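You operate a simulated robot arm through the tools that you are given. There is no shell and no other tool.

You run a simulated robot arm. Do the job below in one go: nothing can be reset, and whatever is moved stays where it is left.

## Task
Two faults at the panel: switch off the fan whose meter reads red, and reset the tripped sockets circuit.
Fine: to reset, switch it off, press its button once and switch it on again; leave the rest of the panel alone.

It is judged by the outcome, as a careful person would: the job done as asked, and still so three seconds after it is handed in. It fails if anything else is knocked over, pushed out of place, dropped, spilled or broken.

## Robot
A 7-joint arm with a fingered hand, fixed in place. Base frame: the origin is on the floor under the middle of its stand, x ahead of it, y to its left, z up. Units: m, degrees, N and s.
With the tool pointing down near the work surface it reaches from about 0.34 to 0.72 m from the base axis. Its first joint turns from -69.0 to 172.0 degrees. Payload 3.4 kg.
The TCP is the grasp point between the finger pads, 0.025 m short of the fingertips. In the tool frame z runs along the fingers and y along their closing line. The gripper opens to 0.088 m; its body begins 0.029 m behind the TCP. The gripper is a hand of 4 fingers: y runs from the thumb to the fingers, the wrist lies at [-0.013, -0.097, -0.162] in the tool frame, and closing takes about 1.5 s.
Orientation is that of the tool frame in the base frame, as a unit quaternion [x, y, z, w]. With the fingers straight down and the wrist toward the robot, the tool's x, y and z point along [0, 1, 0], [1, 0, 0] and [0, 0, -1] of the base frame.

## Interface
- The arm moves only by the tool arm_command. Its argument "steps" is a list that holds one entry, the list of rows, each a list of 6 numbers: the turn, a rotation vector about the tool's x, y, z in rad, then the shift along the tool's x, y, z in m. In form: [[[ax, ay, az, x, y, z], ...]]. A call has 1 to 20 rows; each row shifts and turns the commanded pose from where the row before left it, along the tool's axes as they then stand. "fingers" is the opening, from 0 (shut) to 1 (fully open), set as the call begins (left out, the last holds). Each row takes 0.2 s and may step no farther than 0.05 m and 8.6 degrees from the row before; otherwise, or with a gripper value out of range, the whole call is refused. A pose out of reach is approached as far as the arm can. The call stops where the force on the tool passes 40 N (or 10 N more than at its start, if that is more) or the arm is blocked; 0.2 s more then pass. The fingers move at their own pace (about 0.108 m/s each) and stop on an object; they squeeze with about 30 N. The grip force told is the motor's: it shows also when the fingers shut on nothing. Time passes only in rows, and 0.2 s behind the last, so rows that do not move let the fingers close. It gives the time, the measured TCP pose, the force on the tool (base axes), the opening and the grip force at its end, in the units of the frame above (readings bear some noise), with the torque about the TCP (base axes, N m) and any sound that the robot's microphone picked up.
- Cameras (640 x 400 px; columns grow to the right, rows downward): "scene" is fixed at [0.0529, 0.5016, 1.3443]; the picture's right is [-0.53, -0.85, 0.00], its down [-0.36, 0.23, -0.90] and it looks along [0.76, -0.48, -0.43] (base axes); focal length 330 px, centre (320, 200). "wrist" rides on the gripper at [0.064, -0.083, -0.098] in the tool frame; the picture's right is [-0.62, 0.37, -0.69], its down [-0.71, -0.63, 0.30] and it looks along [-0.32, 0.68, 0.65] (tool axes); focal length 265 px, centre (320, 200).
- get_image(camera): a new picture of that camera. It takes no simulated time.
- raise_lower(by): slides the trunk up (or, below 0, down) by that many m; the arm rides with it, the base frame stays. It gives what a move gives, with no picture.
- finger_targets(index, middle, ring, thumb_bend, thumb_turn): sets how far each is bent, from 0 (flat) to 1 (curled in); at 0.3 the hand is open as for a grip, at 0.7 the pads meet at the TCP. One left out holds its place. A second passes; each finger stops where it meets its share of the squeeze, and holds until it gets a number again. A gripper value or a shape takes the hand back. It gives what a move gives, with no picture; readings hold the bend of each and the force on the fingers (four entries, about 0 where the hand has none), thumb and palm. thumb_turn goes from beside the hand (0) to across from the fingers (1), as for a grip.
- hand_shape(shape): the hand has 4 fingers and takes this shape, open, in about a second: jaw (thumb against the fingers, like two jaws); tri (thumb and two fingers); tip (a fingertip pinch); poke (one finger out to press); point (the index stretched); flat (the hand flat); cup (the hand cupped); fist (a fist). The gripper value then closes the fingers along that shape, each until it touches; the sizes above hold for jaw. It gives what a move gives, with no picture.
- probe_pixels(camera, pixels): for up to 12 pixels [column, row] of the newest picture of that camera ("zoom" is the newest enlarged one), the place [x, y, z] in the base frame of the surface seen there, good to about 0.002 m. It takes no simulated time.
- enlarge(camera, box): a new picture of the part [left, top, right, bottom] of that camera's present view, enlarged. It takes no simulated time.
- job_done(): hands the job in; it is judged then, once.

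Open the gripper and draw the arm clear of the work before you hand the job in, unless the task says otherwise.

The tools are called after "Request:" as a command line: name --argument value ..., lists and objects as JSON in quotes. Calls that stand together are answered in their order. arm_command: Moves the arm, as the interface text tells. Its arguments: {"type":"object","properties":{"steps":{"type":"array","items":{"type":"array","items":{"type":"array","items":{"type":"number"}}}},"fingers":{"type":"number"}},"required":["steps"]} The other tools are called the same way: raise_lower (by) moves the trunk up or down; hand_shape (shape) gives the hand a shape; finger_targets (index, middle, ring, thumb_bend, thumb_turn) moves the fingers one by one; get_image (camera) takes a picture; probe_pixels (camera, pixels) gives the place of the surface under pixels of a picture; enlarge (camera, box) takes an enlarged picture of a part of a camera's view; job_done () hands the job in.

At the start:

```text
t: 0.0
tcp_pos: [0.5386, -0.0998, 1.1575]
tcp_rot: [0.707, 0.707, -0.001, 0.0]
ft_force: [-1.3, -0.7, 1.0]
ft_torque: [-0.03, -0.02, -0.01]
gripper_width: 0.0876
gripper_force: 0.1
shape: jaw
bend: [0.3, 0.3, 0.3, 0.3, 0.98]
finger forces: [0.0, 0.1, 0.0, 0.0, 0.1, 0.0]
trunk travel left (down, up): [-0.7, 0.14]
```

scene: 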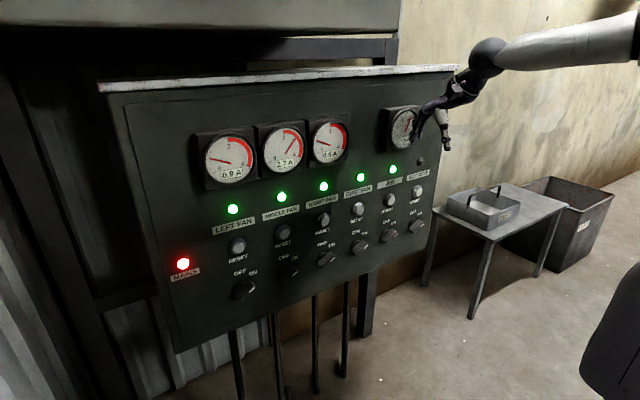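
wrist: 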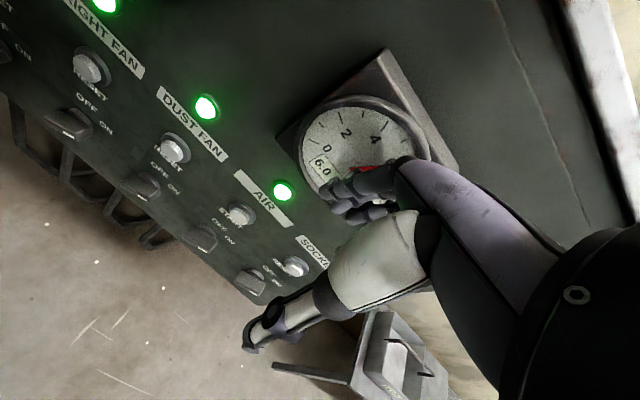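

I start by enlarging the scene picture around the meters (195-350, 110-190) and the switches (170-440, 150-310) to read the labels.

Request:
enlarge --camera "scene" --box '[190, 100, 350, 200]'

Request:
enlarge --camera "scene" --box '[310, 100, 450, 270]'

Request:
enlarge --camera "scene" --box '[160, 180, 340, 310]'

```text
4.00 times, centred on (270, 150) of scene
```

zoom: 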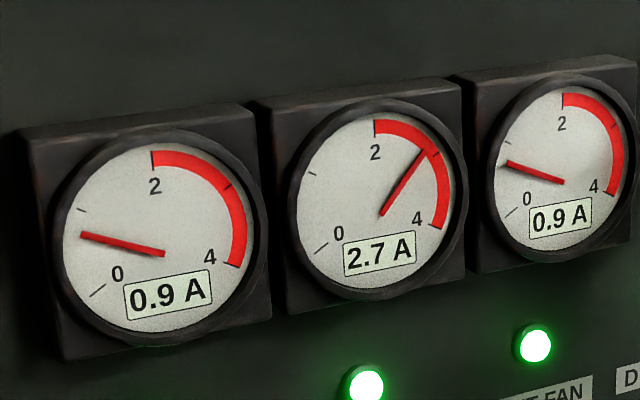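

```text
2.35 times, centred on (380, 185) of scene
```

zoom: 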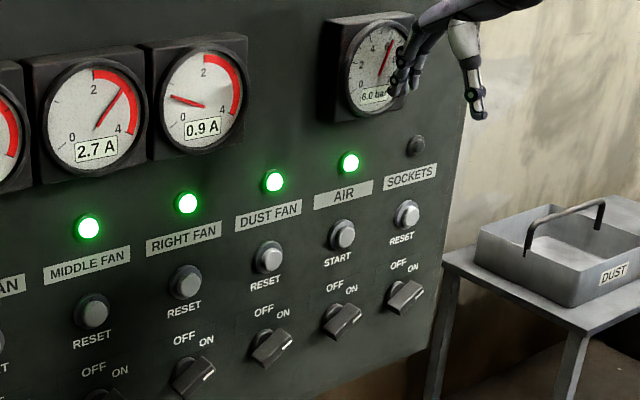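

```text
3.08 times, centred on (250, 245) of scene
```

zoom: 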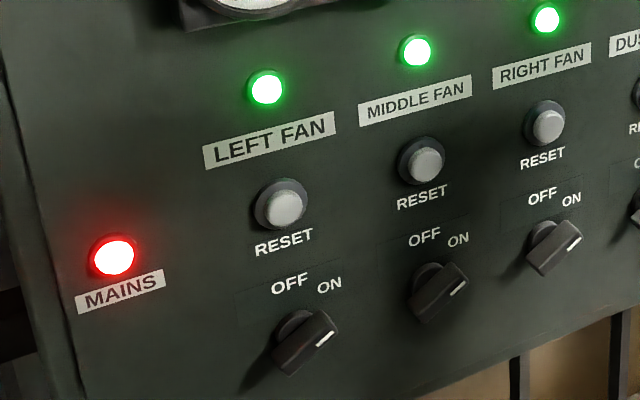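

The middle meter reads 2.7 A in the red band, so the middle fan is the one to switch off; the sockets lamp (zoom 415,145) is dark. I'll probe the panel plane, knobs and buttons in the scene view.

Request:
get_image --camera "scene"

Request:
enlarge --camera "scene" --box '[250, 200, 330, 290]'

Request:
probe_pixels --camera "scene" --pixels '[[233, 209], [281, 196], [323, 186], [360, 177], [392, 169], [420, 160], [290, 272], [326, 258], [360, 246], [390, 236], [416, 225], [244, 289]]'

Request:
probe_pixels --camera "scene" --pixels '[[238, 245], [284, 232], [323, 220], [358, 209], [389, 200], [417, 191], [150, 120], [370, 120], [150, 200], [430, 200], [310, 275], [200, 310]]'

```text
taken
```

scene: 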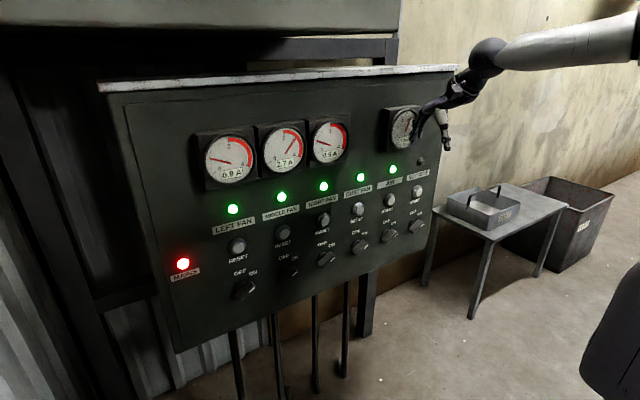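

```text
4.44 times, centred on (290, 245) of scene
```

zoom: 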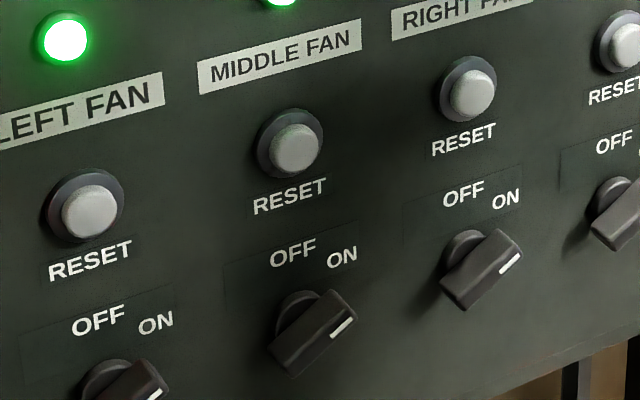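

```text
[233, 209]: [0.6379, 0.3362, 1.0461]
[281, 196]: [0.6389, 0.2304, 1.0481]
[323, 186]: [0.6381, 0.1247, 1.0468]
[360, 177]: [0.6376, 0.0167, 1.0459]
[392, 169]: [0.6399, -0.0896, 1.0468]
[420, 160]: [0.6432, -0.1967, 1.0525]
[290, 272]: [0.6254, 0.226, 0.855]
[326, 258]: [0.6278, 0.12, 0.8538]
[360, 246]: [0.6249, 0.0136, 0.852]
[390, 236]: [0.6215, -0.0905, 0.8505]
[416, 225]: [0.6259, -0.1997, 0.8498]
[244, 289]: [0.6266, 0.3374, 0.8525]
```

```text
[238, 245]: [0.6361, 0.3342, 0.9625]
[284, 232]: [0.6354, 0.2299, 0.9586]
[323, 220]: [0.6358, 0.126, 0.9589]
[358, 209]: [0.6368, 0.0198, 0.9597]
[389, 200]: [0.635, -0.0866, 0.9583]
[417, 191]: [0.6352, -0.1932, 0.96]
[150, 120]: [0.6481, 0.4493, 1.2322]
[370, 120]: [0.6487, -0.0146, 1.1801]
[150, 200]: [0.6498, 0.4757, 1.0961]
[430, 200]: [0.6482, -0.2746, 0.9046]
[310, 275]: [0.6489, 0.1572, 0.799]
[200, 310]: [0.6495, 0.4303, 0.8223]
```

The panel is a vertical plane at x≈0.649, with columns about 0.106 m apart. I probe the details of the middle fan knob in the zoom (OFF label 293,253; ON label 342,257; knob handle ends 345,300 and 280,365).

Request:
probe_pixels --camera "zoom" --pixels '[[293, 253], [342, 257], [343, 327], [315, 345], [292, 371], [320, 300], [349, 305], [285, 310], [295, 295], [280, 350], [350, 318], [296, 145]]'

Request:
enlarge --camera "scene" --box '[380, 150, 440, 245]'

```text
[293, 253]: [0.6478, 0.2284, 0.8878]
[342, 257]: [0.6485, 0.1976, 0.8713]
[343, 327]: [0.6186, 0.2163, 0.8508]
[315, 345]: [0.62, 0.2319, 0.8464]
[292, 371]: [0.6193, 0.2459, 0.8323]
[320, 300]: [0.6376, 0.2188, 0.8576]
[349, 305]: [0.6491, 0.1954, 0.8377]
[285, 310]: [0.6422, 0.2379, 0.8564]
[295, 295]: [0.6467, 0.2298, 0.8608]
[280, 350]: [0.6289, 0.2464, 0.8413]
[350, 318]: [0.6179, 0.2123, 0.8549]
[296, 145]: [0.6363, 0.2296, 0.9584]
```

```text
4.21 times, centred on (410, 198) of scene
```

zoom: 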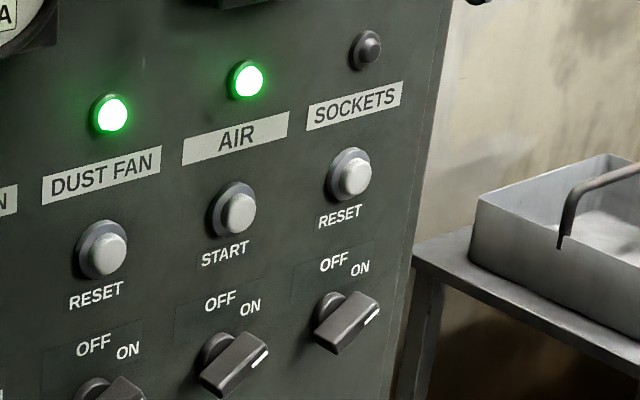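

The knob handle is about 0.042 m long, centred near (y 0.229, z 0.844), with OFF straight above and ON to the upper right. I first draw the hand back from the meter by 0.06 m, then pitch it halfway from pointing down toward pointing at the panel.

Request:
arm_command --steps '[[[0, 0, 0, 0, -0.03, 0], [0, 0, 0, 0, -0.03, 0], [-0.14, 0, 0, 0, 0, 0], [-0.14, 0, 0, 0, 0, 0], [-0.14, 0, 0, 0, 0, 0], [-0.14, 0, 0, 0, 0, 0], [-0.14, 0, 0, 0, 0, 0]]]'

Request:
get_image --camera "scene"

```text
t: 1.6
tcp_pos: [0.4793, -0.1017, 1.1579]
tcp_rot: [0.664, 0.664, 0.244, 0.243]
ft_force: [0.2, -0.4, -0.4]
ft_torque: [-0.03, -0.02, 0.02]
gripper_width: 0.0877
gripper_force: 0.0
shape: jaw
bend: [0.3, 0.3, 0.3, 0.3, 0.98]
finger forces: [0.0, 0.0, 0.0, 0.0, 0.0, 0.0]
trunk travel left (down, up): [-0.7, 0.14]
```

```text
taken
```

scene: 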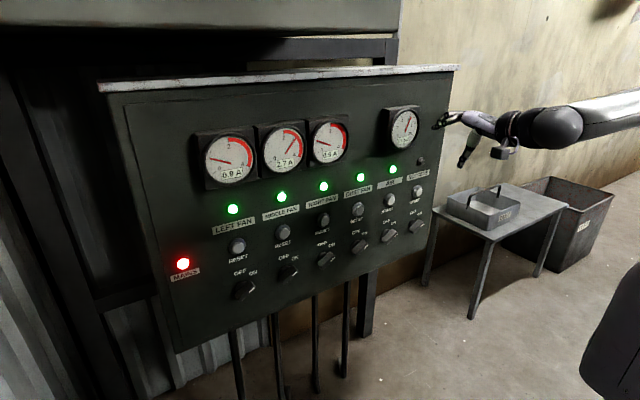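

The hand pitched 40° cleanly and is clear of the panel. I continue the remaining 50° so the fingers point at the panel.

Request:
arm_command --steps '[[[-0.145, 0, 0, 0, 0, 0], [-0.145, 0, 0, 0, 0, 0], [-0.145, 0, 0, 0, 0, 0], [-0.145, 0, 0, 0, 0, 0], [-0.145, 0, 0, 0, 0, 0], [-0.1458, 0, 0, 0, 0, 0], [0, 0, 0, 0, 0, 0]]]'

Request:
get_image --camera "scene"

Request:
get_image --camera "wrist"

```text
t: 3.2
tcp_pos: [0.4774, -0.0717, 1.1522]
tcp_rot: [0.548, 0.544, 0.45, 0.449]
ft_force: [0.1, -0.8, 1.0]
ft_torque: [-0.01, -0.01, 0.0]
gripper_width: 0.0878
gripper_force: 0.0
shape: jaw
bend: [0.3, 0.3, 0.3, 0.3, 0.98]
finger forces: [0.1, 0.0, 0.1, 0.1, 0.1, 0.0]
out of reach, approached as far as the arm can: row 3, 4, 5
trunk travel left (down, up): [-0.7, 0.14]
```

```text
taken
```

scene: 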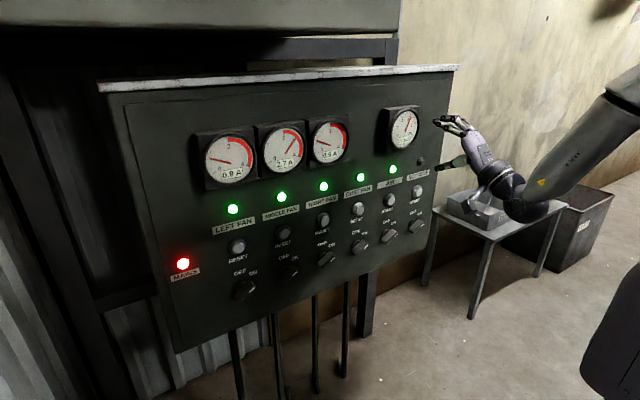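

```text
taken
```

wrist: 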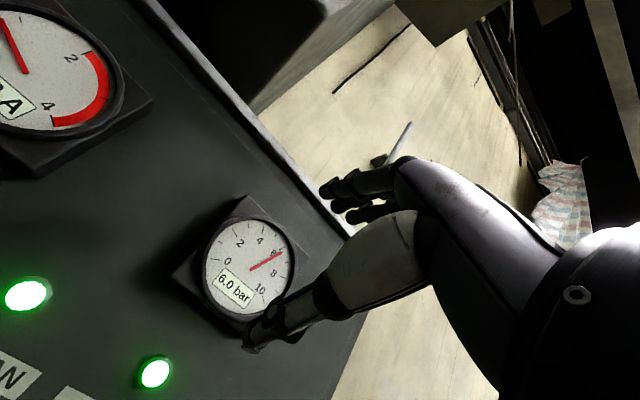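

The pose reads about 79° of pitch with a 0.03 m sideways offset, so the arm may still be catching up. I wait a few rows to see whether it reaches the commanded pose.

Request:
arm_command --steps '[[[0, 0, 0, 0, 0, 0], [0, 0, 0, 0, 0, 0], [0, 0, 0, 0, 0, 0], [0, 0, 0, 0, 0, 0]]]'

```text
t: 4.2
tcp_pos: [0.4783, -0.0722, 1.1528]
tcp_rot: [0.548, 0.545, 0.449, 0.448]
ft_force: [0.1, -0.4, -0.1]
ft_torque: [-0.02, 0.02, -0.03]
gripper_width: 0.088
gripper_force: 0.1
shape: jaw
bend: [0.3, 0.3, 0.3, 0.3, 0.98]
finger forces: [0.0, 0.1, 0.0, 0.0, 0.0, 0.0]
trunk travel left (down, up): [-0.7, 0.14]
```

The arm has hit a joint limit at 79° with the forearm coming from above. Lowering the trunk and raising the hand relative to it should relax the wrist; first I check where the table (500,210) and tray (480,205) are, so that I lower in free space.

Request:
get_image --camera "scene"

Request:
probe_pixels --camera "scene" --pixels '[[437, 207], [490, 238], [563, 210], [480, 205], [500, 215], [520, 205], [640, 90], [600, 130], [525, 200], [475, 165], [455, 122], [455, 162]]'

```text
taken
```

scene: 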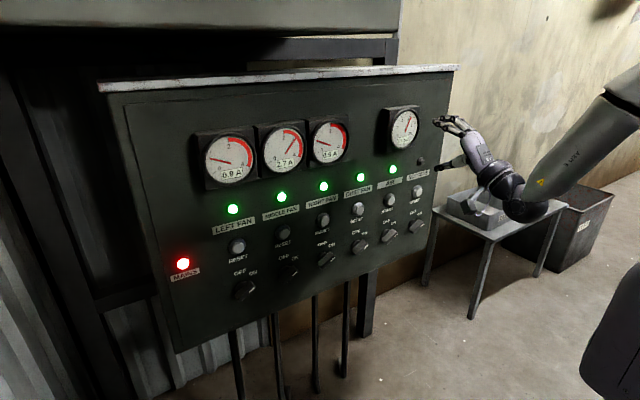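

```text
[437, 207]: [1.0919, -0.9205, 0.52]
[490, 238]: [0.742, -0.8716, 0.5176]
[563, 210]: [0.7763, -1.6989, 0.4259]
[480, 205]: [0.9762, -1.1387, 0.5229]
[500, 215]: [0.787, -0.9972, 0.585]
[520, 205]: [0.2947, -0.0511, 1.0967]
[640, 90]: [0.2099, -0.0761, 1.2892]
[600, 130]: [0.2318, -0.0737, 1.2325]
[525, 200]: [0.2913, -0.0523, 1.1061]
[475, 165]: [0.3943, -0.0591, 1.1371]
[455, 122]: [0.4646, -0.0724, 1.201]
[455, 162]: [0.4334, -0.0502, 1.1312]
```

The table is beyond y=-0.87, well away. I lower the trunk by 0.4 m in free space.

Request:
raise_lower --by -0.4

```text
t: 8.0
tcp_pos: [0.4787, -0.0722, 0.752]
tcp_rot: [0.547, 0.545, 0.45, 0.448]
ft_force: [-0.3, -0.4, 0.6]
ft_torque: [-0.03, 0.01, -0.01]
gripper_width: 0.0876
gripper_force: 0.0
shape: jaw
bend: [0.3, 0.3, 0.3, 0.3, 0.98]
finger forces: [0.0, 0.1, 0.0, 0.1, 0.1, 0.0]
trunk travel left (down, up): [-0.3, 0.54]
```

TCP is now at z 0.752. I raise the hand about 0.2 m relative to the trunk (up is mostly tool +y with a little -z).

Request:
arm_command --steps '[[[0, 0, 0, 0, 0.0393, -0.0076], [0, 0, 0, 0, 0.0393, -0.0076], [0, 0, 0, 0, 0.0393, -0.0076], [0, 0, 0, 0, 0.0393, -0.0076], [0, 0, 0, 0, 0.0393, -0.0076], [0, 0, 0, 0, 0, 0]]]'

Request:
get_image --camera "scene"

```text
t: 9.4
tcp_pos: [0.4776, -0.0498, 0.9466]
tcp_rot: [0.547, 0.546, 0.45, 0.447]
ft_force: [0.2, 1.0, -0.2]
ft_torque: [0.0, -0.01, 0.0]
gripper_width: 0.0878
gripper_force: 0.1
shape: jaw
bend: [0.3, 0.3, 0.3, 0.3, 0.98]
finger forces: [0.0, 0.1, 0.1, 0.1, 0.1, 0.1]
out of reach, approached as far as the arm can: row 1, 2
trunk travel left (down, up): [-0.3, 0.54]
```

```text
taken
```

scene: 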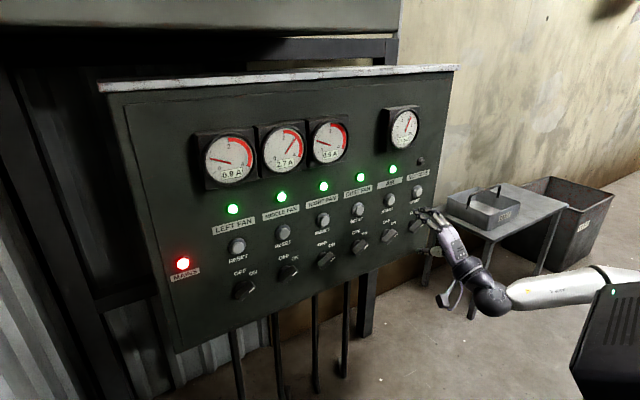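

The forearm is now nearly horizontal and the limit is left behind. I finish the remaining ~11° pitch and shift back to y ≈ -0.05.

Request:
arm_command --steps '[[[-0.095, 0, 0, 0, 0, 0], [-0.095, 0, 0, 0, 0, 0], [0, 0, 0, 0, 0, 0], [0, 0, 0, 0, 0, 0]]]'

Request:
hand_shape --shape "poke"

Request:
get_image --camera "scene"

Request:
get_image --camera "wrist"

```text
t: 10.4
tcp_pos: [0.4788, -0.0514, 0.9463]
tcp_rot: [0.526, 0.523, 0.475, 0.473]
ft_force: [-0.4, 0.2, -0.2]
ft_torque: [0.0, 0.02, -0.01]
gripper_width: 0.0877
gripper_force: 0.1
shape: jaw
bend: [0.3, 0.3, 0.3, 0.3, 0.98]
finger forces: [0.0, 0.0, 0.0, 0.1, 0.1, 0.1]
out of reach, approached as far as the arm can: row 2
trunk travel left (down, up): [-0.3, 0.54]
```

```text
t: 11.3
tcp_pos: [0.4779, -0.0507, 0.9476]
tcp_rot: [0.525, 0.524, 0.476, 0.473]
ft_force: [-0.5, 0.6, 0.5]
ft_torque: [0.01, 0.02, -0.02]
gripper_width: 0.0001
gripper_force: 0.0
shape: poke
bend: [0.7, 0.7, 0.99, 1.0, 1.0]
finger forces: [0.1, 0.0, 0.0, 0.1, 0.0, 0.1]
trunk travel left (down, up): [-0.3, 0.54]
```

```text
taken
```

scene: 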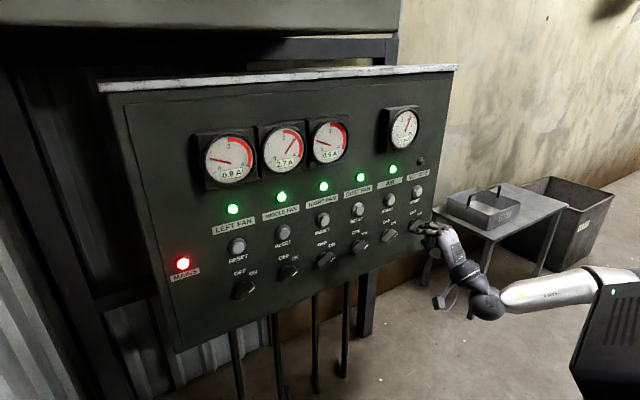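

```text
taken
```

wrist: 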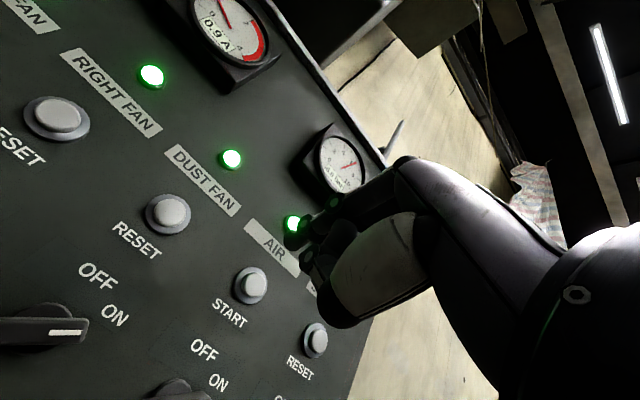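

The hand took the poke shape with index and middle at 0.7 bend. I enlarge the wrist view around (330,230) and the scene around (435,240) to see what the protruding fingertip looks like.

Request:
enlarge --camera "wrist" --box '[260, 150, 460, 340]'

Request:
enlarge --camera "scene" --box '[390, 200, 520, 330]'

```text
2.11 times, centred on (360, 245) of wrist
```

zoom: 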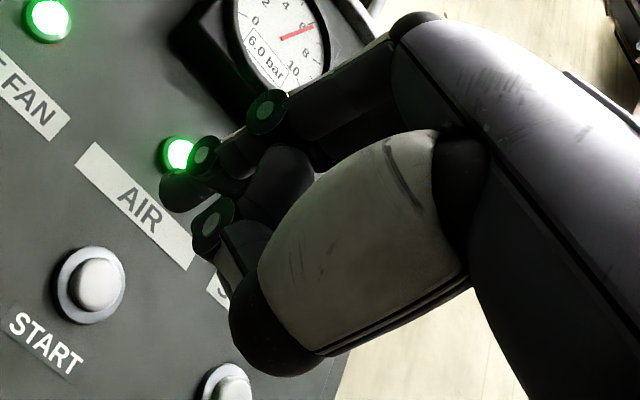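

```text
3.08 times, centred on (455, 265) of scene
```

zoom: 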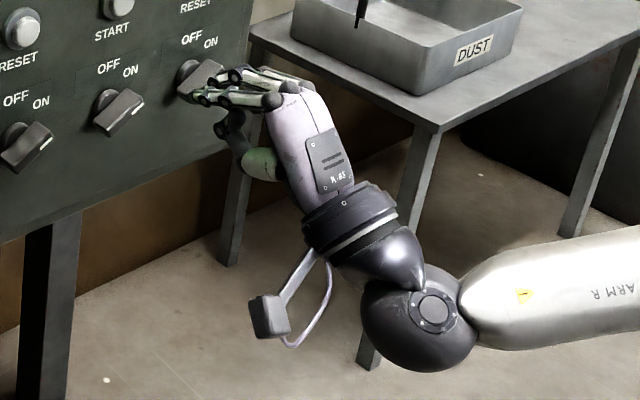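

Poke leaves two fingers half bent and the tip buried near the curled ones. I try the "point" shape, which stretches the index clear of the others, and look at it.

Request:
hand_shape --shape "point"

Request:
enlarge --camera "scene" --box '[390, 190, 520, 320]'

Request:
get_image --camera "wrist"

```text
t: 12.2
tcp_pos: [0.4778, -0.0508, 0.9469]
tcp_rot: [0.526, 0.523, 0.475, 0.473]
ft_force: [0.2, 0.1, -0.2]
ft_torque: [0.02, -0.02, -0.01]
gripper_width: 0.0001
gripper_force: 0.0
shape: point
bend: [0.2, 1.0, 1.0, 0.98, 0.88]
finger forces: [0.1, 0.1, 0.1, 0.0, 0.0, 0.0]
trunk travel left (down, up): [-0.3, 0.54]
```

```text
3.08 times, centred on (455, 255) of scene
```

zoom: 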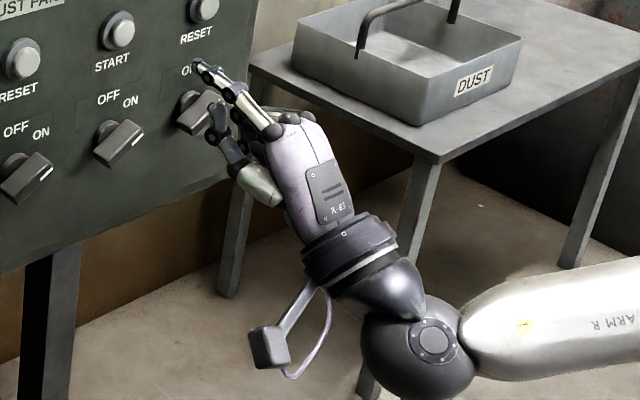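

```text
taken
```

wrist: 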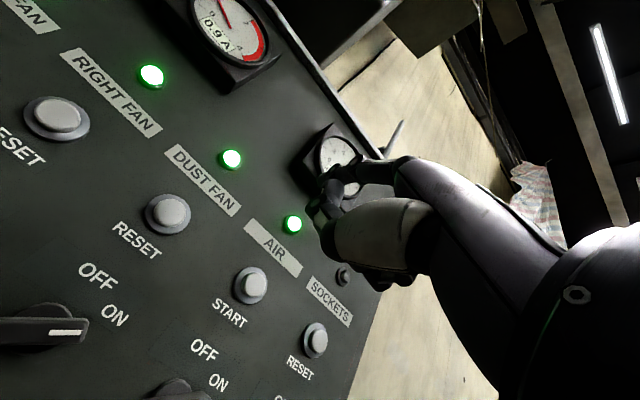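

The index now stands out alone, with its tip at about (200,65) in the zoom. I probe the finger's length to get its tip position and direction.

Request:
probe_pixels --camera "zoom" --pixels '[[198, 64], [204, 72], [215, 80], [225, 90], [235, 97], [245, 108], [258, 118], [270, 130], [217, 110], [218, 130], [265, 185], [290, 118]]'

```text
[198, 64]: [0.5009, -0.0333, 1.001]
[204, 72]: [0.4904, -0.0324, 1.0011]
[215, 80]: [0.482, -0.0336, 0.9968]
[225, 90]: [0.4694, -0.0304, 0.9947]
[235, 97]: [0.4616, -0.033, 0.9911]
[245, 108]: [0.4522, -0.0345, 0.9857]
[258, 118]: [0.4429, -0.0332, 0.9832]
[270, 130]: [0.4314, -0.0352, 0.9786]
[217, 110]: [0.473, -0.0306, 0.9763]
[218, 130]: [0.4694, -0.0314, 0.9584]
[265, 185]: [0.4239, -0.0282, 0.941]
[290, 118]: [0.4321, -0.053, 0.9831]
```

The stretched index runs from (0.431,-0.035,0.979) to its tip at (0.501,-0.033,1.001), clear of the thumb and curled fingers. I flatten it fully so it is stiff against its stop, and pitch the hand back ~20° so that it points level at the panel.

Request:
finger_targets --index 0

Request:
arm_command --steps '[[[0.12, 0, 0, 0, 0, 0], [0.12, 0, 0, 0, 0, 0], [0.12, 0, 0, 0, 0, 0], [0, 0, 0, 0, 0, 0]]]'

Request:
enlarge --camera "scene" --box '[390, 190, 520, 320]'

Request:
get_image --camera "wrist"

```text
t: 13.2
tcp_pos: [0.4784, -0.0509, 0.9471]
tcp_rot: [0.526, 0.523, 0.475, 0.474]
ft_force: [0.1, -0.8, -0.2]
ft_torque: [0.01, -0.03, -0.01]
gripper_width: 0.0405
gripper_force: 0.0
shape: fingers
bend: [0.0, 1.0, 1.0, 0.98, 0.88]
finger forces: [0.0, 0.0, 0.0, 0.0, 0.0, 0.0]
trunk travel left (down, up): [-0.3, 0.54]
```

```text
t: 14.2
tcp_pos: [0.48, -0.0507, 0.9461]
tcp_rot: [0.602, 0.6, 0.374, 0.371]
ft_force: [-0.2, -0.7, -0.4]
ft_torque: [0.01, 0.02, 0.01]
gripper_width: 0.0403
gripper_force: 0.0
shape: fingers
bend: [0.0, 1.0, 1.0, 0.98, 0.88]
finger forces: [0.0, 0.0, 0.1, 0.0, 0.0, 0.0]
trunk travel left (down, up): [-0.3, 0.54]
```

```text
3.08 times, centred on (455, 255) of scene
```

zoom: 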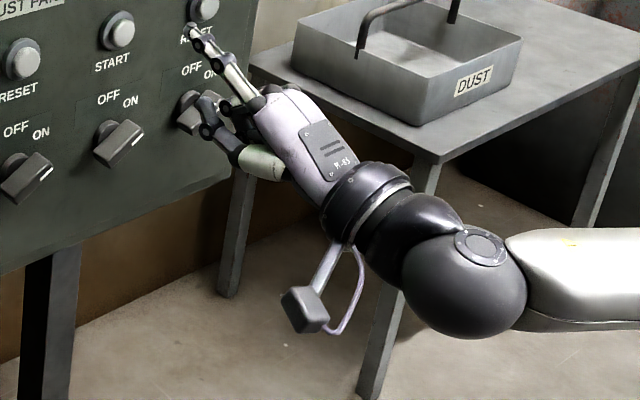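

```text
taken
```

wrist: 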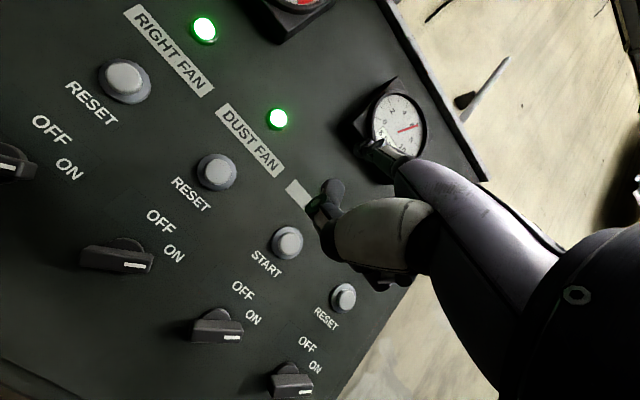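

The index is now fully flat; I probe its line from knuckle (258,100) to tip (194,29) in the zoom.

Request:
probe_pixels --camera "zoom" --pixels '[[192, 27], [195, 32], [200, 40], [208, 47], [215, 55], [225, 68], [235, 80], [245, 92], [255, 102], [210, 105], [207, 130], [262, 163]]'

Request:
enlarge --camera "scene" --box '[440, 190, 490, 230]'

```text
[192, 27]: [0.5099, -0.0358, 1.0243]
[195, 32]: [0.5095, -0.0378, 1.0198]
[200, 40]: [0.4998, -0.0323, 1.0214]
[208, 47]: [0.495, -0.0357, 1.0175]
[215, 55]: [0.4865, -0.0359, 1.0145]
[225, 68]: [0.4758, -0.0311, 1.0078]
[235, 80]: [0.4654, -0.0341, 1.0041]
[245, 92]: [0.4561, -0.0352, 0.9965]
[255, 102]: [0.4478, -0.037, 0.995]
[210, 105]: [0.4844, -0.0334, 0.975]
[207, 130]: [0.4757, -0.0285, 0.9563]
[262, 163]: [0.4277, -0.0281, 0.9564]
```

```text
10.00 times, centred on (465, 210) of scene
```

zoom: 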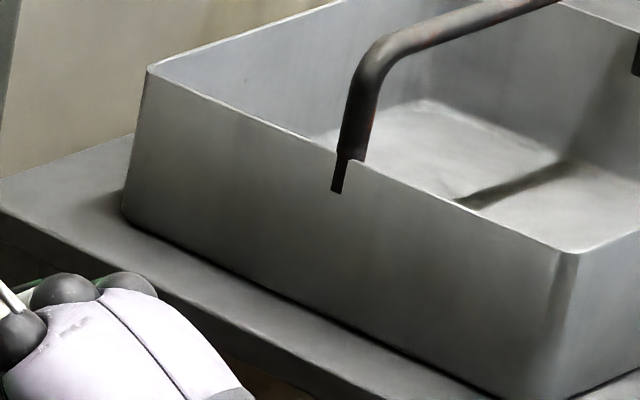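

The finger still points 25° upward at pitch 63.6°, so I pitch down another 0.42 rad to level it (tip will be near x 0.54, still 0.1 m off the panel).

Request:
arm_command --steps '[[[0.14, 0, 0, 0, 0, 0], [0.14, 0, 0, 0, 0, 0], [0.14, 0, 0, 0, 0, 0], [0, 0, 0, 0, 0, 0]]]'

Request:
enlarge --camera "scene" --box '[390, 180, 490, 260]'

Request:
get_image --camera "wrist"

```text
t: 15.2
tcp_pos: [0.4798, -0.0499, 0.9483]
tcp_rot: [0.667, 0.665, 0.239, 0.238]
ft_force: [0.5, -0.4, -0.3]
ft_torque: [0.01, 0.01, -0.01]
gripper_width: 0.0402
gripper_force: 0.1
shape: fingers
bend: [0.0, 1.0, 1.0, 0.98, 0.88]
finger forces: [0.0, 0.0, 0.1, 0.0, 0.0, 0.1]
trunk travel left (down, up): [-0.3, 0.54]
```

```text
5.00 times, centred on (440, 220) of scene
```

zoom: 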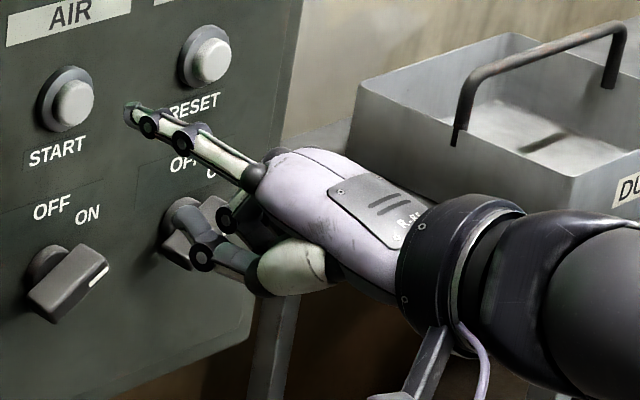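

```text
taken
```

wrist: 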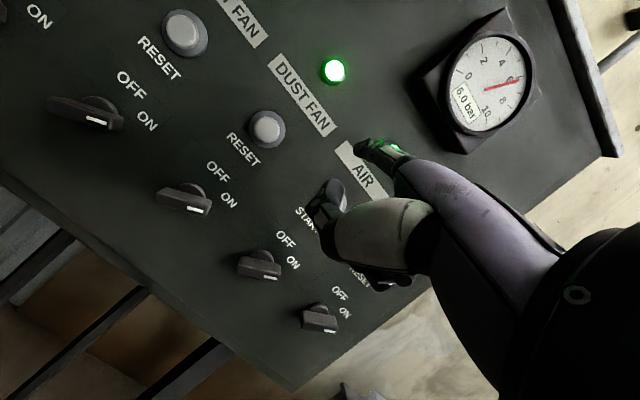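

Now the finger looks level; I probe its tip (126,112), joints and the thumb tip in the zoom.

Request:
probe_pixels --camera "zoom" --pixels '[[125, 105], [125, 112], [128, 120], [135, 113], [150, 125], [165, 125], [180, 140], [210, 150], [250, 175], [172, 205], [170, 215], [230, 215]]'

```text
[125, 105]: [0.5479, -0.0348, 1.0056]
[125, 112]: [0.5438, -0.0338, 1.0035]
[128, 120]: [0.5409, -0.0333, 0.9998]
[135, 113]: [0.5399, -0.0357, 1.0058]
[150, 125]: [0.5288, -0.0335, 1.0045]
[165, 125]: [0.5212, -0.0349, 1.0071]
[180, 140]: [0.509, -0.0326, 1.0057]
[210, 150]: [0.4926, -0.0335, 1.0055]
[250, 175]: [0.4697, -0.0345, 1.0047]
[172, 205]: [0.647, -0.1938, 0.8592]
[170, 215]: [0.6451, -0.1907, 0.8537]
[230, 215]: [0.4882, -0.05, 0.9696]
```

The index lies level: tip at x≈0.548, y≈-0.038, z≈1.001, i.e. about (+0.068, +0.012, +0.053) from the TCP. I lower the trunk 0.15 m to bring the finger to knob height, then slide left along y to the middle fan, staying 0.07 m in front of the knobs.

Request:
raise_lower --by -0.15

Request:
arm_command --steps '[[[0, 0, 0, 0.04, 0, 0], [0, 0, 0, 0.045, 0, 0], [0, 0, 0, 0.045, 0, 0], [0, 0, 0, 0.045, 0, 0], [0, 0, 0, 0.045, 0, 0], [0, 0, 0, 0.045, 0, 0], [0, 0, 0, 0.04, 0, 0], [0, 0, 0, 0, 0, 0]]]'

Request:
get_image --camera "scene"

Request:
get_image --camera "wrist"

```text
t: 17.0
tcp_pos: [0.4813, -0.0506, 0.7965]
tcp_rot: [0.667, 0.664, 0.24, 0.238]
ft_force: [-0.8, -0.1, 0.3]
ft_torque: [-0.02, 0.0, 0.01]
gripper_width: 0.0403
gripper_force: 0.0
shape: fingers
bend: [0.0, 1.0, 1.0, 0.98, 0.88]
finger forces: [0.0, 0.0, 0.1, 0.0, 0.0, 0.0]
trunk travel left (down, up): [-0.15, 0.69]
```

```text
t: 19.0
tcp_pos: [0.4945, 0.1971, 0.8262]
tcp_rot: [0.687, 0.642, 0.262, 0.22]
ft_force: [0.7, -0.8, 0.6]
ft_torque: [0.02, 0.01, 0.03]
gripper_width: 0.0405
gripper_force: 0.1
shape: fingers
bend: [0.0, 1.0, 1.0, 0.98, 0.88]
finger forces: [0.0, 0.0, 0.1, 0.0, 0.0, 0.1]
out of reach, approached as far as the arm can: row 7
trunk travel left (down, up): [-0.15, 0.69]
stopped in row 8: the arm was blocked; the commanded pose is now the measured one
```

```text
taken
```

scene: 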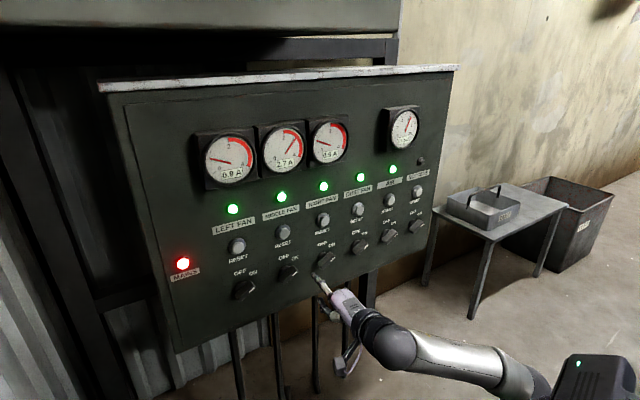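

```text
taken
```

wrist: 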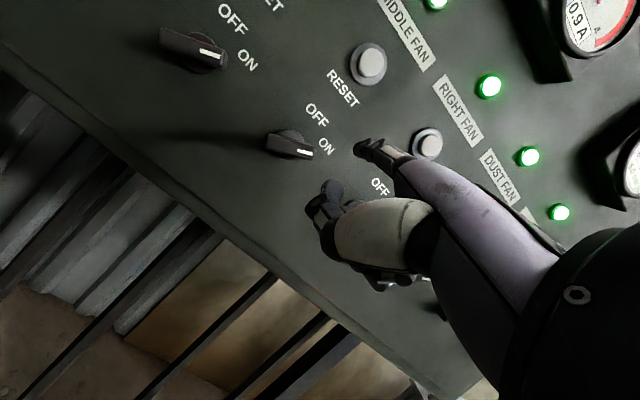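

The arm got blocked around y=0.197 with the hand slightly rolled, likely a joint limit rather than contact (forces ~1 N). I look at the arm posture by probing the elbow and shoulder in the scene picture.

Request:
probe_pixels --camera "scene" --pixels '[[345, 300], [375, 330], [392, 350], [440, 355], [480, 365], [520, 378], [590, 380], [620, 360], [316, 274], [322, 283], [330, 292], [345, 360]]'

Request:
enlarge --camera "scene" --box '[260, 220, 460, 400]'

```text
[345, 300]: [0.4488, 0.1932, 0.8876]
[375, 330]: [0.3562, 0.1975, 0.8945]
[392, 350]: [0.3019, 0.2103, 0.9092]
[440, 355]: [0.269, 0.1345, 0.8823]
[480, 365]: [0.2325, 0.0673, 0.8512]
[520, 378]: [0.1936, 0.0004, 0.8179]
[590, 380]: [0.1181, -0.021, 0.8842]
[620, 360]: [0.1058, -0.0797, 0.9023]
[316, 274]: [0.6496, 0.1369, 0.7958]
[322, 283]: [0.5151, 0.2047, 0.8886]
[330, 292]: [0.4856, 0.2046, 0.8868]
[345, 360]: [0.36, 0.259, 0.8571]
```

```text
2.22 times, centred on (360, 310) of scene
```

zoom: 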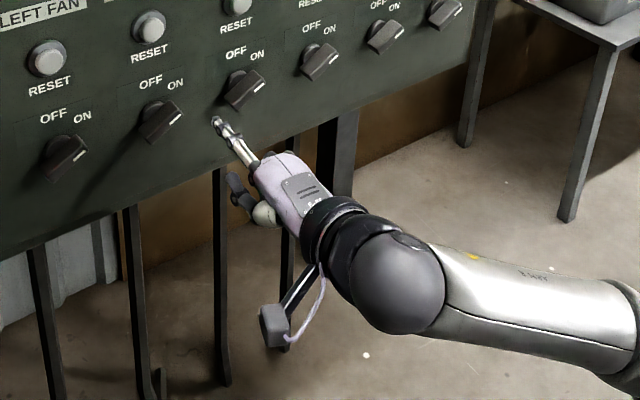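

The forearm is folded tightly (wrist only ~0.37 m from the base axis), which explains the limit; working closer to the panel should free it. I move 0.03 m forward while straightening the small roll error, keeping the tip ~0.02 m short of the knob faces.

Request:
arm_command --steps '[[[0.004, -0.0175, -0.04, 0, 0.0116, 0.0095], [0.004, -0.0175, -0.04, 0, 0.0116, 0.0095], [0, 0, 0, 0, 0, 0]]]'

```text
t: 20.0
tcp_pos: [0.5387, 0.1418, 0.858]
tcp_rot: [0.693, 0.634, 0.261, 0.22]
ft_force: [-1.1, 0.1, -0.2]
ft_torque: [0.0, 0.03, 0.02]
gripper_width: 0.0404
gripper_force: 0.1
shape: fingers
bend: [0.0, 1.0, 1.0, 0.98, 0.88]
finger forces: [0.1, 0.1, 0.0, 0.1, 0.0, 0.1]
trunk travel left (down, up): [-0.15, 0.69]
stopped in row 3: the arm was blocked; the commanded pose is now the measured one
```

The arm drifted to y 0.142 and was again reported blocked, so something about the posture is wrong. I take pictures before any further move.

Request:
get_image --camera "scene"

Request:
get_image --camera "wrist"

```text
taken
```

scene: 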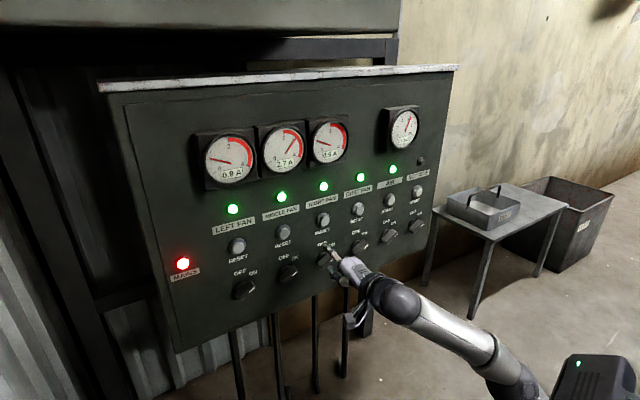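

```text
taken
```

wrist: 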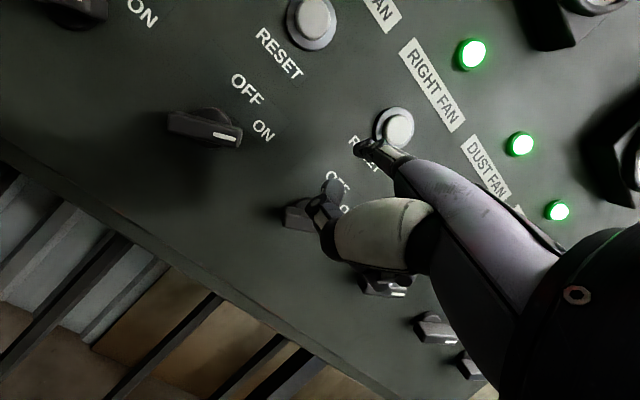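

The fingertip hovers ~0.027 m in front of the right fan's column without contact (forces ≈1 N). I draw straight back 0.05 m from the panel in small rows before anything else.

Request:
arm_command --steps '[[[0, 0, 0, 0, 0, 0], [0, 0, 0, 0, -0.0077, -0.0064], [0, 0, 0, 0, -0.0077, -0.0064], [0, 0, 0, 0, -0.0077, -0.0064], [0, 0, 0, 0, -0.0077, -0.0064], [0, 0, 0, 0, 0, 0]]]'

Request:
get_image --camera "scene"

```text
t: 21.4
tcp_pos: [0.4985, 0.1489, 0.8558]
tcp_rot: [0.691, 0.636, 0.26, 0.223]
ft_force: [-0.7, 0.1, 0.7]
ft_torque: [0.0, -0.02, 0.03]
gripper_width: 0.0402
gripper_force: 0.0
shape: fingers
bend: [0.0, 1.0, 1.0, 0.98, 0.88]
finger forces: [0.0, 0.0, 0.1, 0.1, 0.0, 0.0]
trunk travel left (down, up): [-0.15, 0.69]
```

```text
taken
```

scene: 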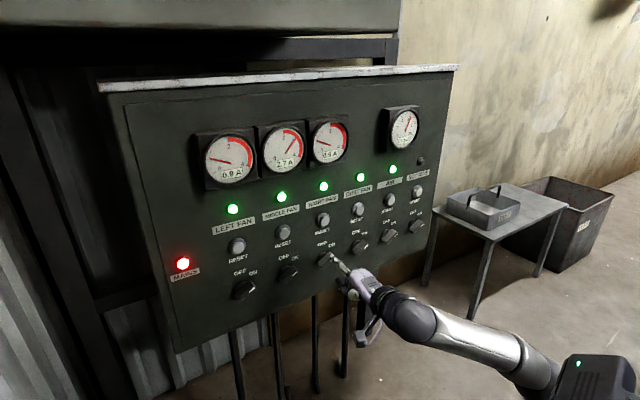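

The retreat tracked well (TCP 0.4985, 0.149, 0.856). I probe the arm links to understand its posture: wrist ball (412,315), forearm (470,335), elbow (525,360), shoulder cover (595,365).

Request:
probe_pixels --camera "scene" --pixels '[[412, 315], [440, 325], [470, 335], [500, 348], [525, 362], [540, 375], [545, 392], [570, 360], [595, 365], [630, 365], [600, 395], [360, 330]]'

Request:
enlarge --camera "scene" --box '[440, 275, 640, 400]'

```text
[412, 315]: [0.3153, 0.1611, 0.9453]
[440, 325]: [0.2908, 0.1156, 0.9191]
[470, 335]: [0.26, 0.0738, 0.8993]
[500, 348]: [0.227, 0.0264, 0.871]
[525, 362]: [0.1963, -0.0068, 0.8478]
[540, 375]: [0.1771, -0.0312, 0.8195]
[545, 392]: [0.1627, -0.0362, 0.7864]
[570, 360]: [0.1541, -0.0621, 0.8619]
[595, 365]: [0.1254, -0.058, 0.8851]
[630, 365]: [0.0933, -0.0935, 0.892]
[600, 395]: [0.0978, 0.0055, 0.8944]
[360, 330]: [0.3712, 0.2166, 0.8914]
```

```text
3.20 times, centred on (540, 338) of scene
```

zoom: 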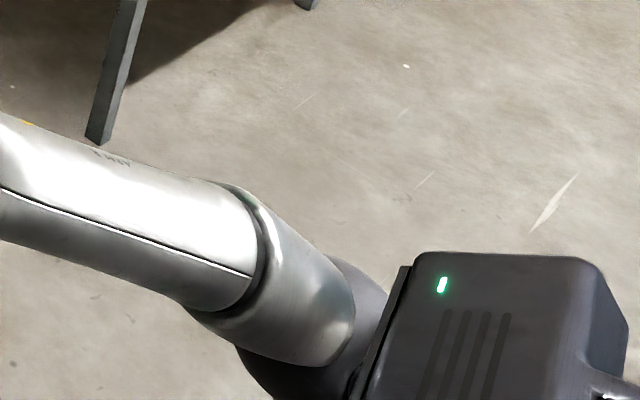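

The elbow sits jammed against the trunk box (top at z≈0.89), so the hand is too high relative to the shoulder. I lower the hand 0.15 m in free space in front of the panel, then raise the trunk 0.25 m to get an unfolded posture.

Request:
arm_command --steps '[[[0, 0, 0, -0.0028, -0.024, 0.0287], [0, 0, 0, -0.0028, -0.024, 0.0287], [0, 0, 0, -0.0028, -0.024, 0.0287], [0, 0, 0, -0.0028, -0.024, 0.0287], [0, 0, 0, 0, 0, 0]]]'

Request:
get_image --camera "scene"

```text
t: 22.6
tcp_pos: [0.5017, 0.1506, 0.7052]
tcp_rot: [0.691, 0.637, 0.26, 0.221]
ft_force: [-0.3, -0.3, 0.3]
ft_torque: [0.02, 0.01, -0.02]
gripper_width: 0.0402
gripper_force: 0.1
shape: fingers
bend: [0.0, 1.0, 1.0, 0.98, 0.88]
finger forces: [0.1, 0.1, 0.0, 0.0, 0.1, 0.0]
trunk travel left (down, up): [-0.15, 0.69]
```

```text
taken
```

scene: 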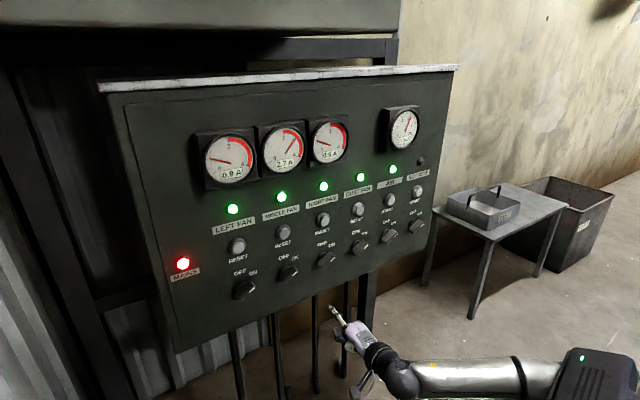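

Tracked exactly. I go down another 0.1 m while straightening the small roll/yaw error, then raise the trunk 0.2 m.

Request:
arm_command --steps '[[[0.003, -0.012, -0.027, 0, -0.021, 0.0255], [0.003, -0.012, -0.027, 0, -0.021, 0.0255], [0.003, -0.012, -0.027, 0, -0.021, 0.0255], [0, 0, 0, 0, 0, 0]]]'

Request:
raise_lower --by 0.2

Request:
get_image --camera "scene"

```text
t: 23.6
tcp_pos: [0.496, 0.1553, 0.6037]
tcp_rot: [0.669, 0.662, 0.236, 0.242]
ft_force: [-0.7, -0.3, 0.2]
ft_torque: [-0.01, -0.02, -0.03]
gripper_width: 0.0403
gripper_force: 0.1
shape: fingers
bend: [0.0, 1.0, 1.0, 0.98, 0.88]
finger forces: [0.1, 0.1, 0.0, 0.0, 0.0, 0.0]
trunk travel left (down, up): [-0.15, 0.69]
```

```text
t: 25.8
tcp_pos: [0.4959, 0.1552, 0.8031]
tcp_rot: [0.67, 0.661, 0.236, 0.24]
ft_force: [0.1, 0.2, -0.6]
ft_torque: [0.01, 0.01, 0.02]
gripper_width: 0.04
gripper_force: 0.0
shape: fingers
bend: [0.0, 1.0, 1.0, 0.98, 0.88]
finger forces: [0.0, 0.0, 0.0, 0.0, 0.0, 0.0]
trunk travel left (down, up): [-0.35, 0.49]
```

```text
taken
```

scene: 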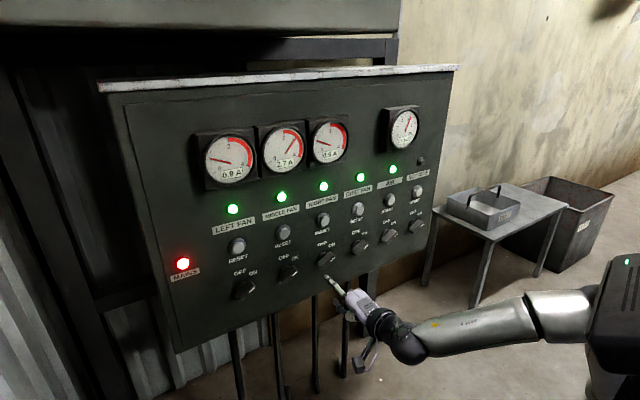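

The posture is now open and the hand straight (x_t≈[0,1,0]). I slide left 0.09 m in small rows at the same depth.

Request:
arm_command --steps '[[[0, 0, 0, 0.015, 0, 0], [0, 0, 0, 0.015, 0, 0], [0, 0, 0, 0.015, 0, 0], [0, 0, 0, 0.015, 0, 0], [0, 0, 0, 0.015, 0, 0], [0, 0, 0, 0.015, 0, 0], [0, 0, 0, 0, 0, 0]]]'

Request:
get_image --camera "scene"

```text
t: 27.6
tcp_pos: [0.5086, 0.2229, 0.8445]
tcp_rot: [0.689, 0.636, 0.264, 0.226]
ft_force: [0.0, -0.1, 0.8]
ft_torque: [0.02, -0.02, -0.03]
gripper_width: 0.0402
gripper_force: 0.1
shape: fingers
bend: [0.0, 1.0, 1.0, 0.98, 0.88]
finger forces: [0.1, 0.1, 0.1, 0.1, 0.0, 0.0]
trunk travel left (down, up): [-0.35, 0.49]
stopped in row 7: the arm was blocked; the commanded pose is now the measured one
```

```text
taken
```

scene: 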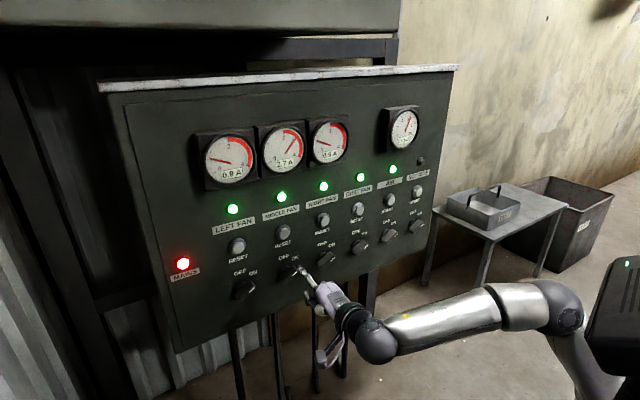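

The elbow swung into a different posture and the pose drifted slightly (z 0.8445) before the call stopped. I wait without motion and see where it settles.

Request:
arm_command --steps '[[[0, 0, 0, 0, 0, 0], [0, 0, 0, 0, 0, 0], [0, 0, 0, 0, 0, 0]]]'

Request:
get_image --camera "wrist"

Request:
get_image --camera "scene"

```text
t: 28.4
tcp_pos: [0.5098, 0.2239, 0.8437]
tcp_rot: [0.688, 0.637, 0.264, 0.225]
ft_force: [0.1, 0.5, 0.6]
ft_torque: [0.0, 0.02, -0.03]
gripper_width: 0.0404
gripper_force: 0.0
shape: fingers
bend: [0.0, 1.0, 1.0, 0.98, 0.88]
finger forces: [0.1, 0.1, 0.0, 0.1, 0.0, 0.1]
trunk travel left (down, up): [-0.35, 0.49]
```

```text
taken
```

wrist: 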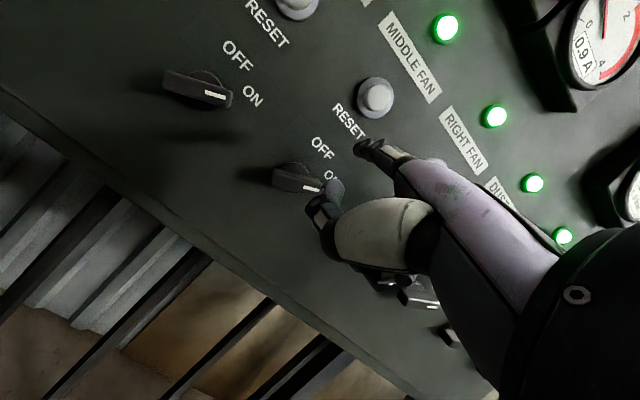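

```text
taken
```

scene: 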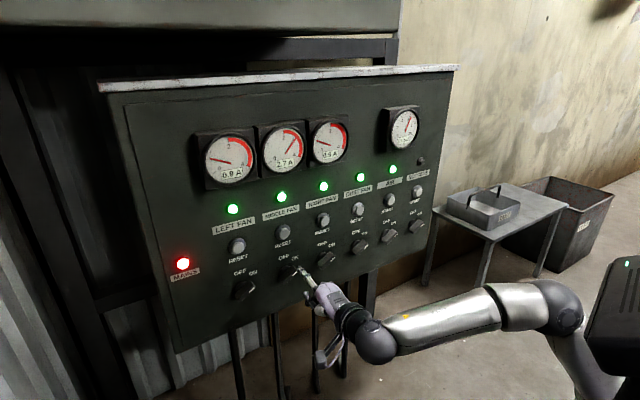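

It is stable now. I probe the new arm posture: wrist ball (378,340), forearm (450,315), elbow (565,305), upper arm (580,360).

Request:
probe_pixels --camera "scene" --pixels '[[378, 340], [420, 330], [460, 315], [500, 302], [530, 300], [560, 305], [575, 330], [585, 360], [600, 390], [625, 300], [600, 330], [635, 350]]'

Request:
enlarge --camera "scene" --box '[480, 250, 640, 400]'

```text
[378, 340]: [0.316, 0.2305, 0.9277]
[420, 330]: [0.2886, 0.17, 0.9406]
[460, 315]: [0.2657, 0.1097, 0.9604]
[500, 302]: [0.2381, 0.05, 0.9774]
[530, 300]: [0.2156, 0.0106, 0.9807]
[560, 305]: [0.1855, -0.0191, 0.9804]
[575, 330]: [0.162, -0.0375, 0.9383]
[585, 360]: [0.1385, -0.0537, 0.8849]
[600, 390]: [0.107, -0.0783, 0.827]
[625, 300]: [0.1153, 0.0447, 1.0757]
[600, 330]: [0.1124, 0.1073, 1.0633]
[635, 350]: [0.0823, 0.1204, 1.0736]
```

```text
2.67 times, centred on (560, 325) of scene
```

zoom: 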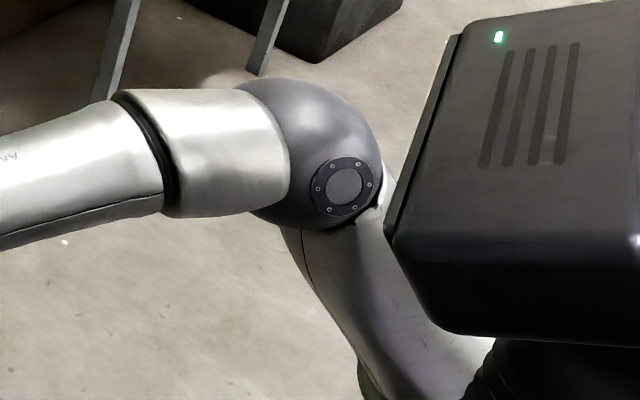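

The elbow ball sits right against the front of the trunk box, so retracted poses on the left are cramped; moving forward should free it. At the tip's present height (z≈0.897, between knob and button) there is bare panel ahead, so I go forward 0.02 m.

Request:
arm_command --steps '[[[0, 0, 0, 0.0005, 0.0076, 0.0065], [0, 0, 0, 0.0005, 0.0076, 0.0065], [0, 0, 0, 0, 0, 0]]]'

Request:
get_image --camera "scene"

```text
t: 29.4
tcp_pos: [0.534, 0.2116, 0.87]
tcp_rot: [0.694, 0.624, 0.283, 0.22]
ft_force: [0.4, 0.4, 0.0]
ft_torque: [0.04, 0.0, 0.01]
gripper_width: 0.0403
gripper_force: 0.1
shape: fingers
bend: [0.0, 1.0, 1.0, 0.98, 0.88]
finger forces: [0.0, 0.1, 0.1, 0.0, 0.1, 0.0]
trunk travel left (down, up): [-0.35, 0.49]
stopped in row 3: the arm was blocked; the commanded pose is now the measured one
```

```text
taken
```

scene: 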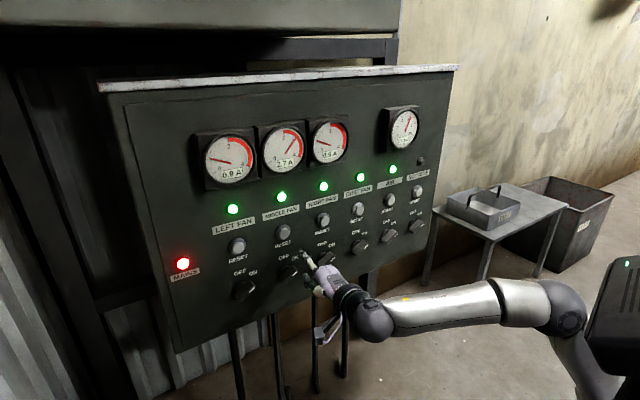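

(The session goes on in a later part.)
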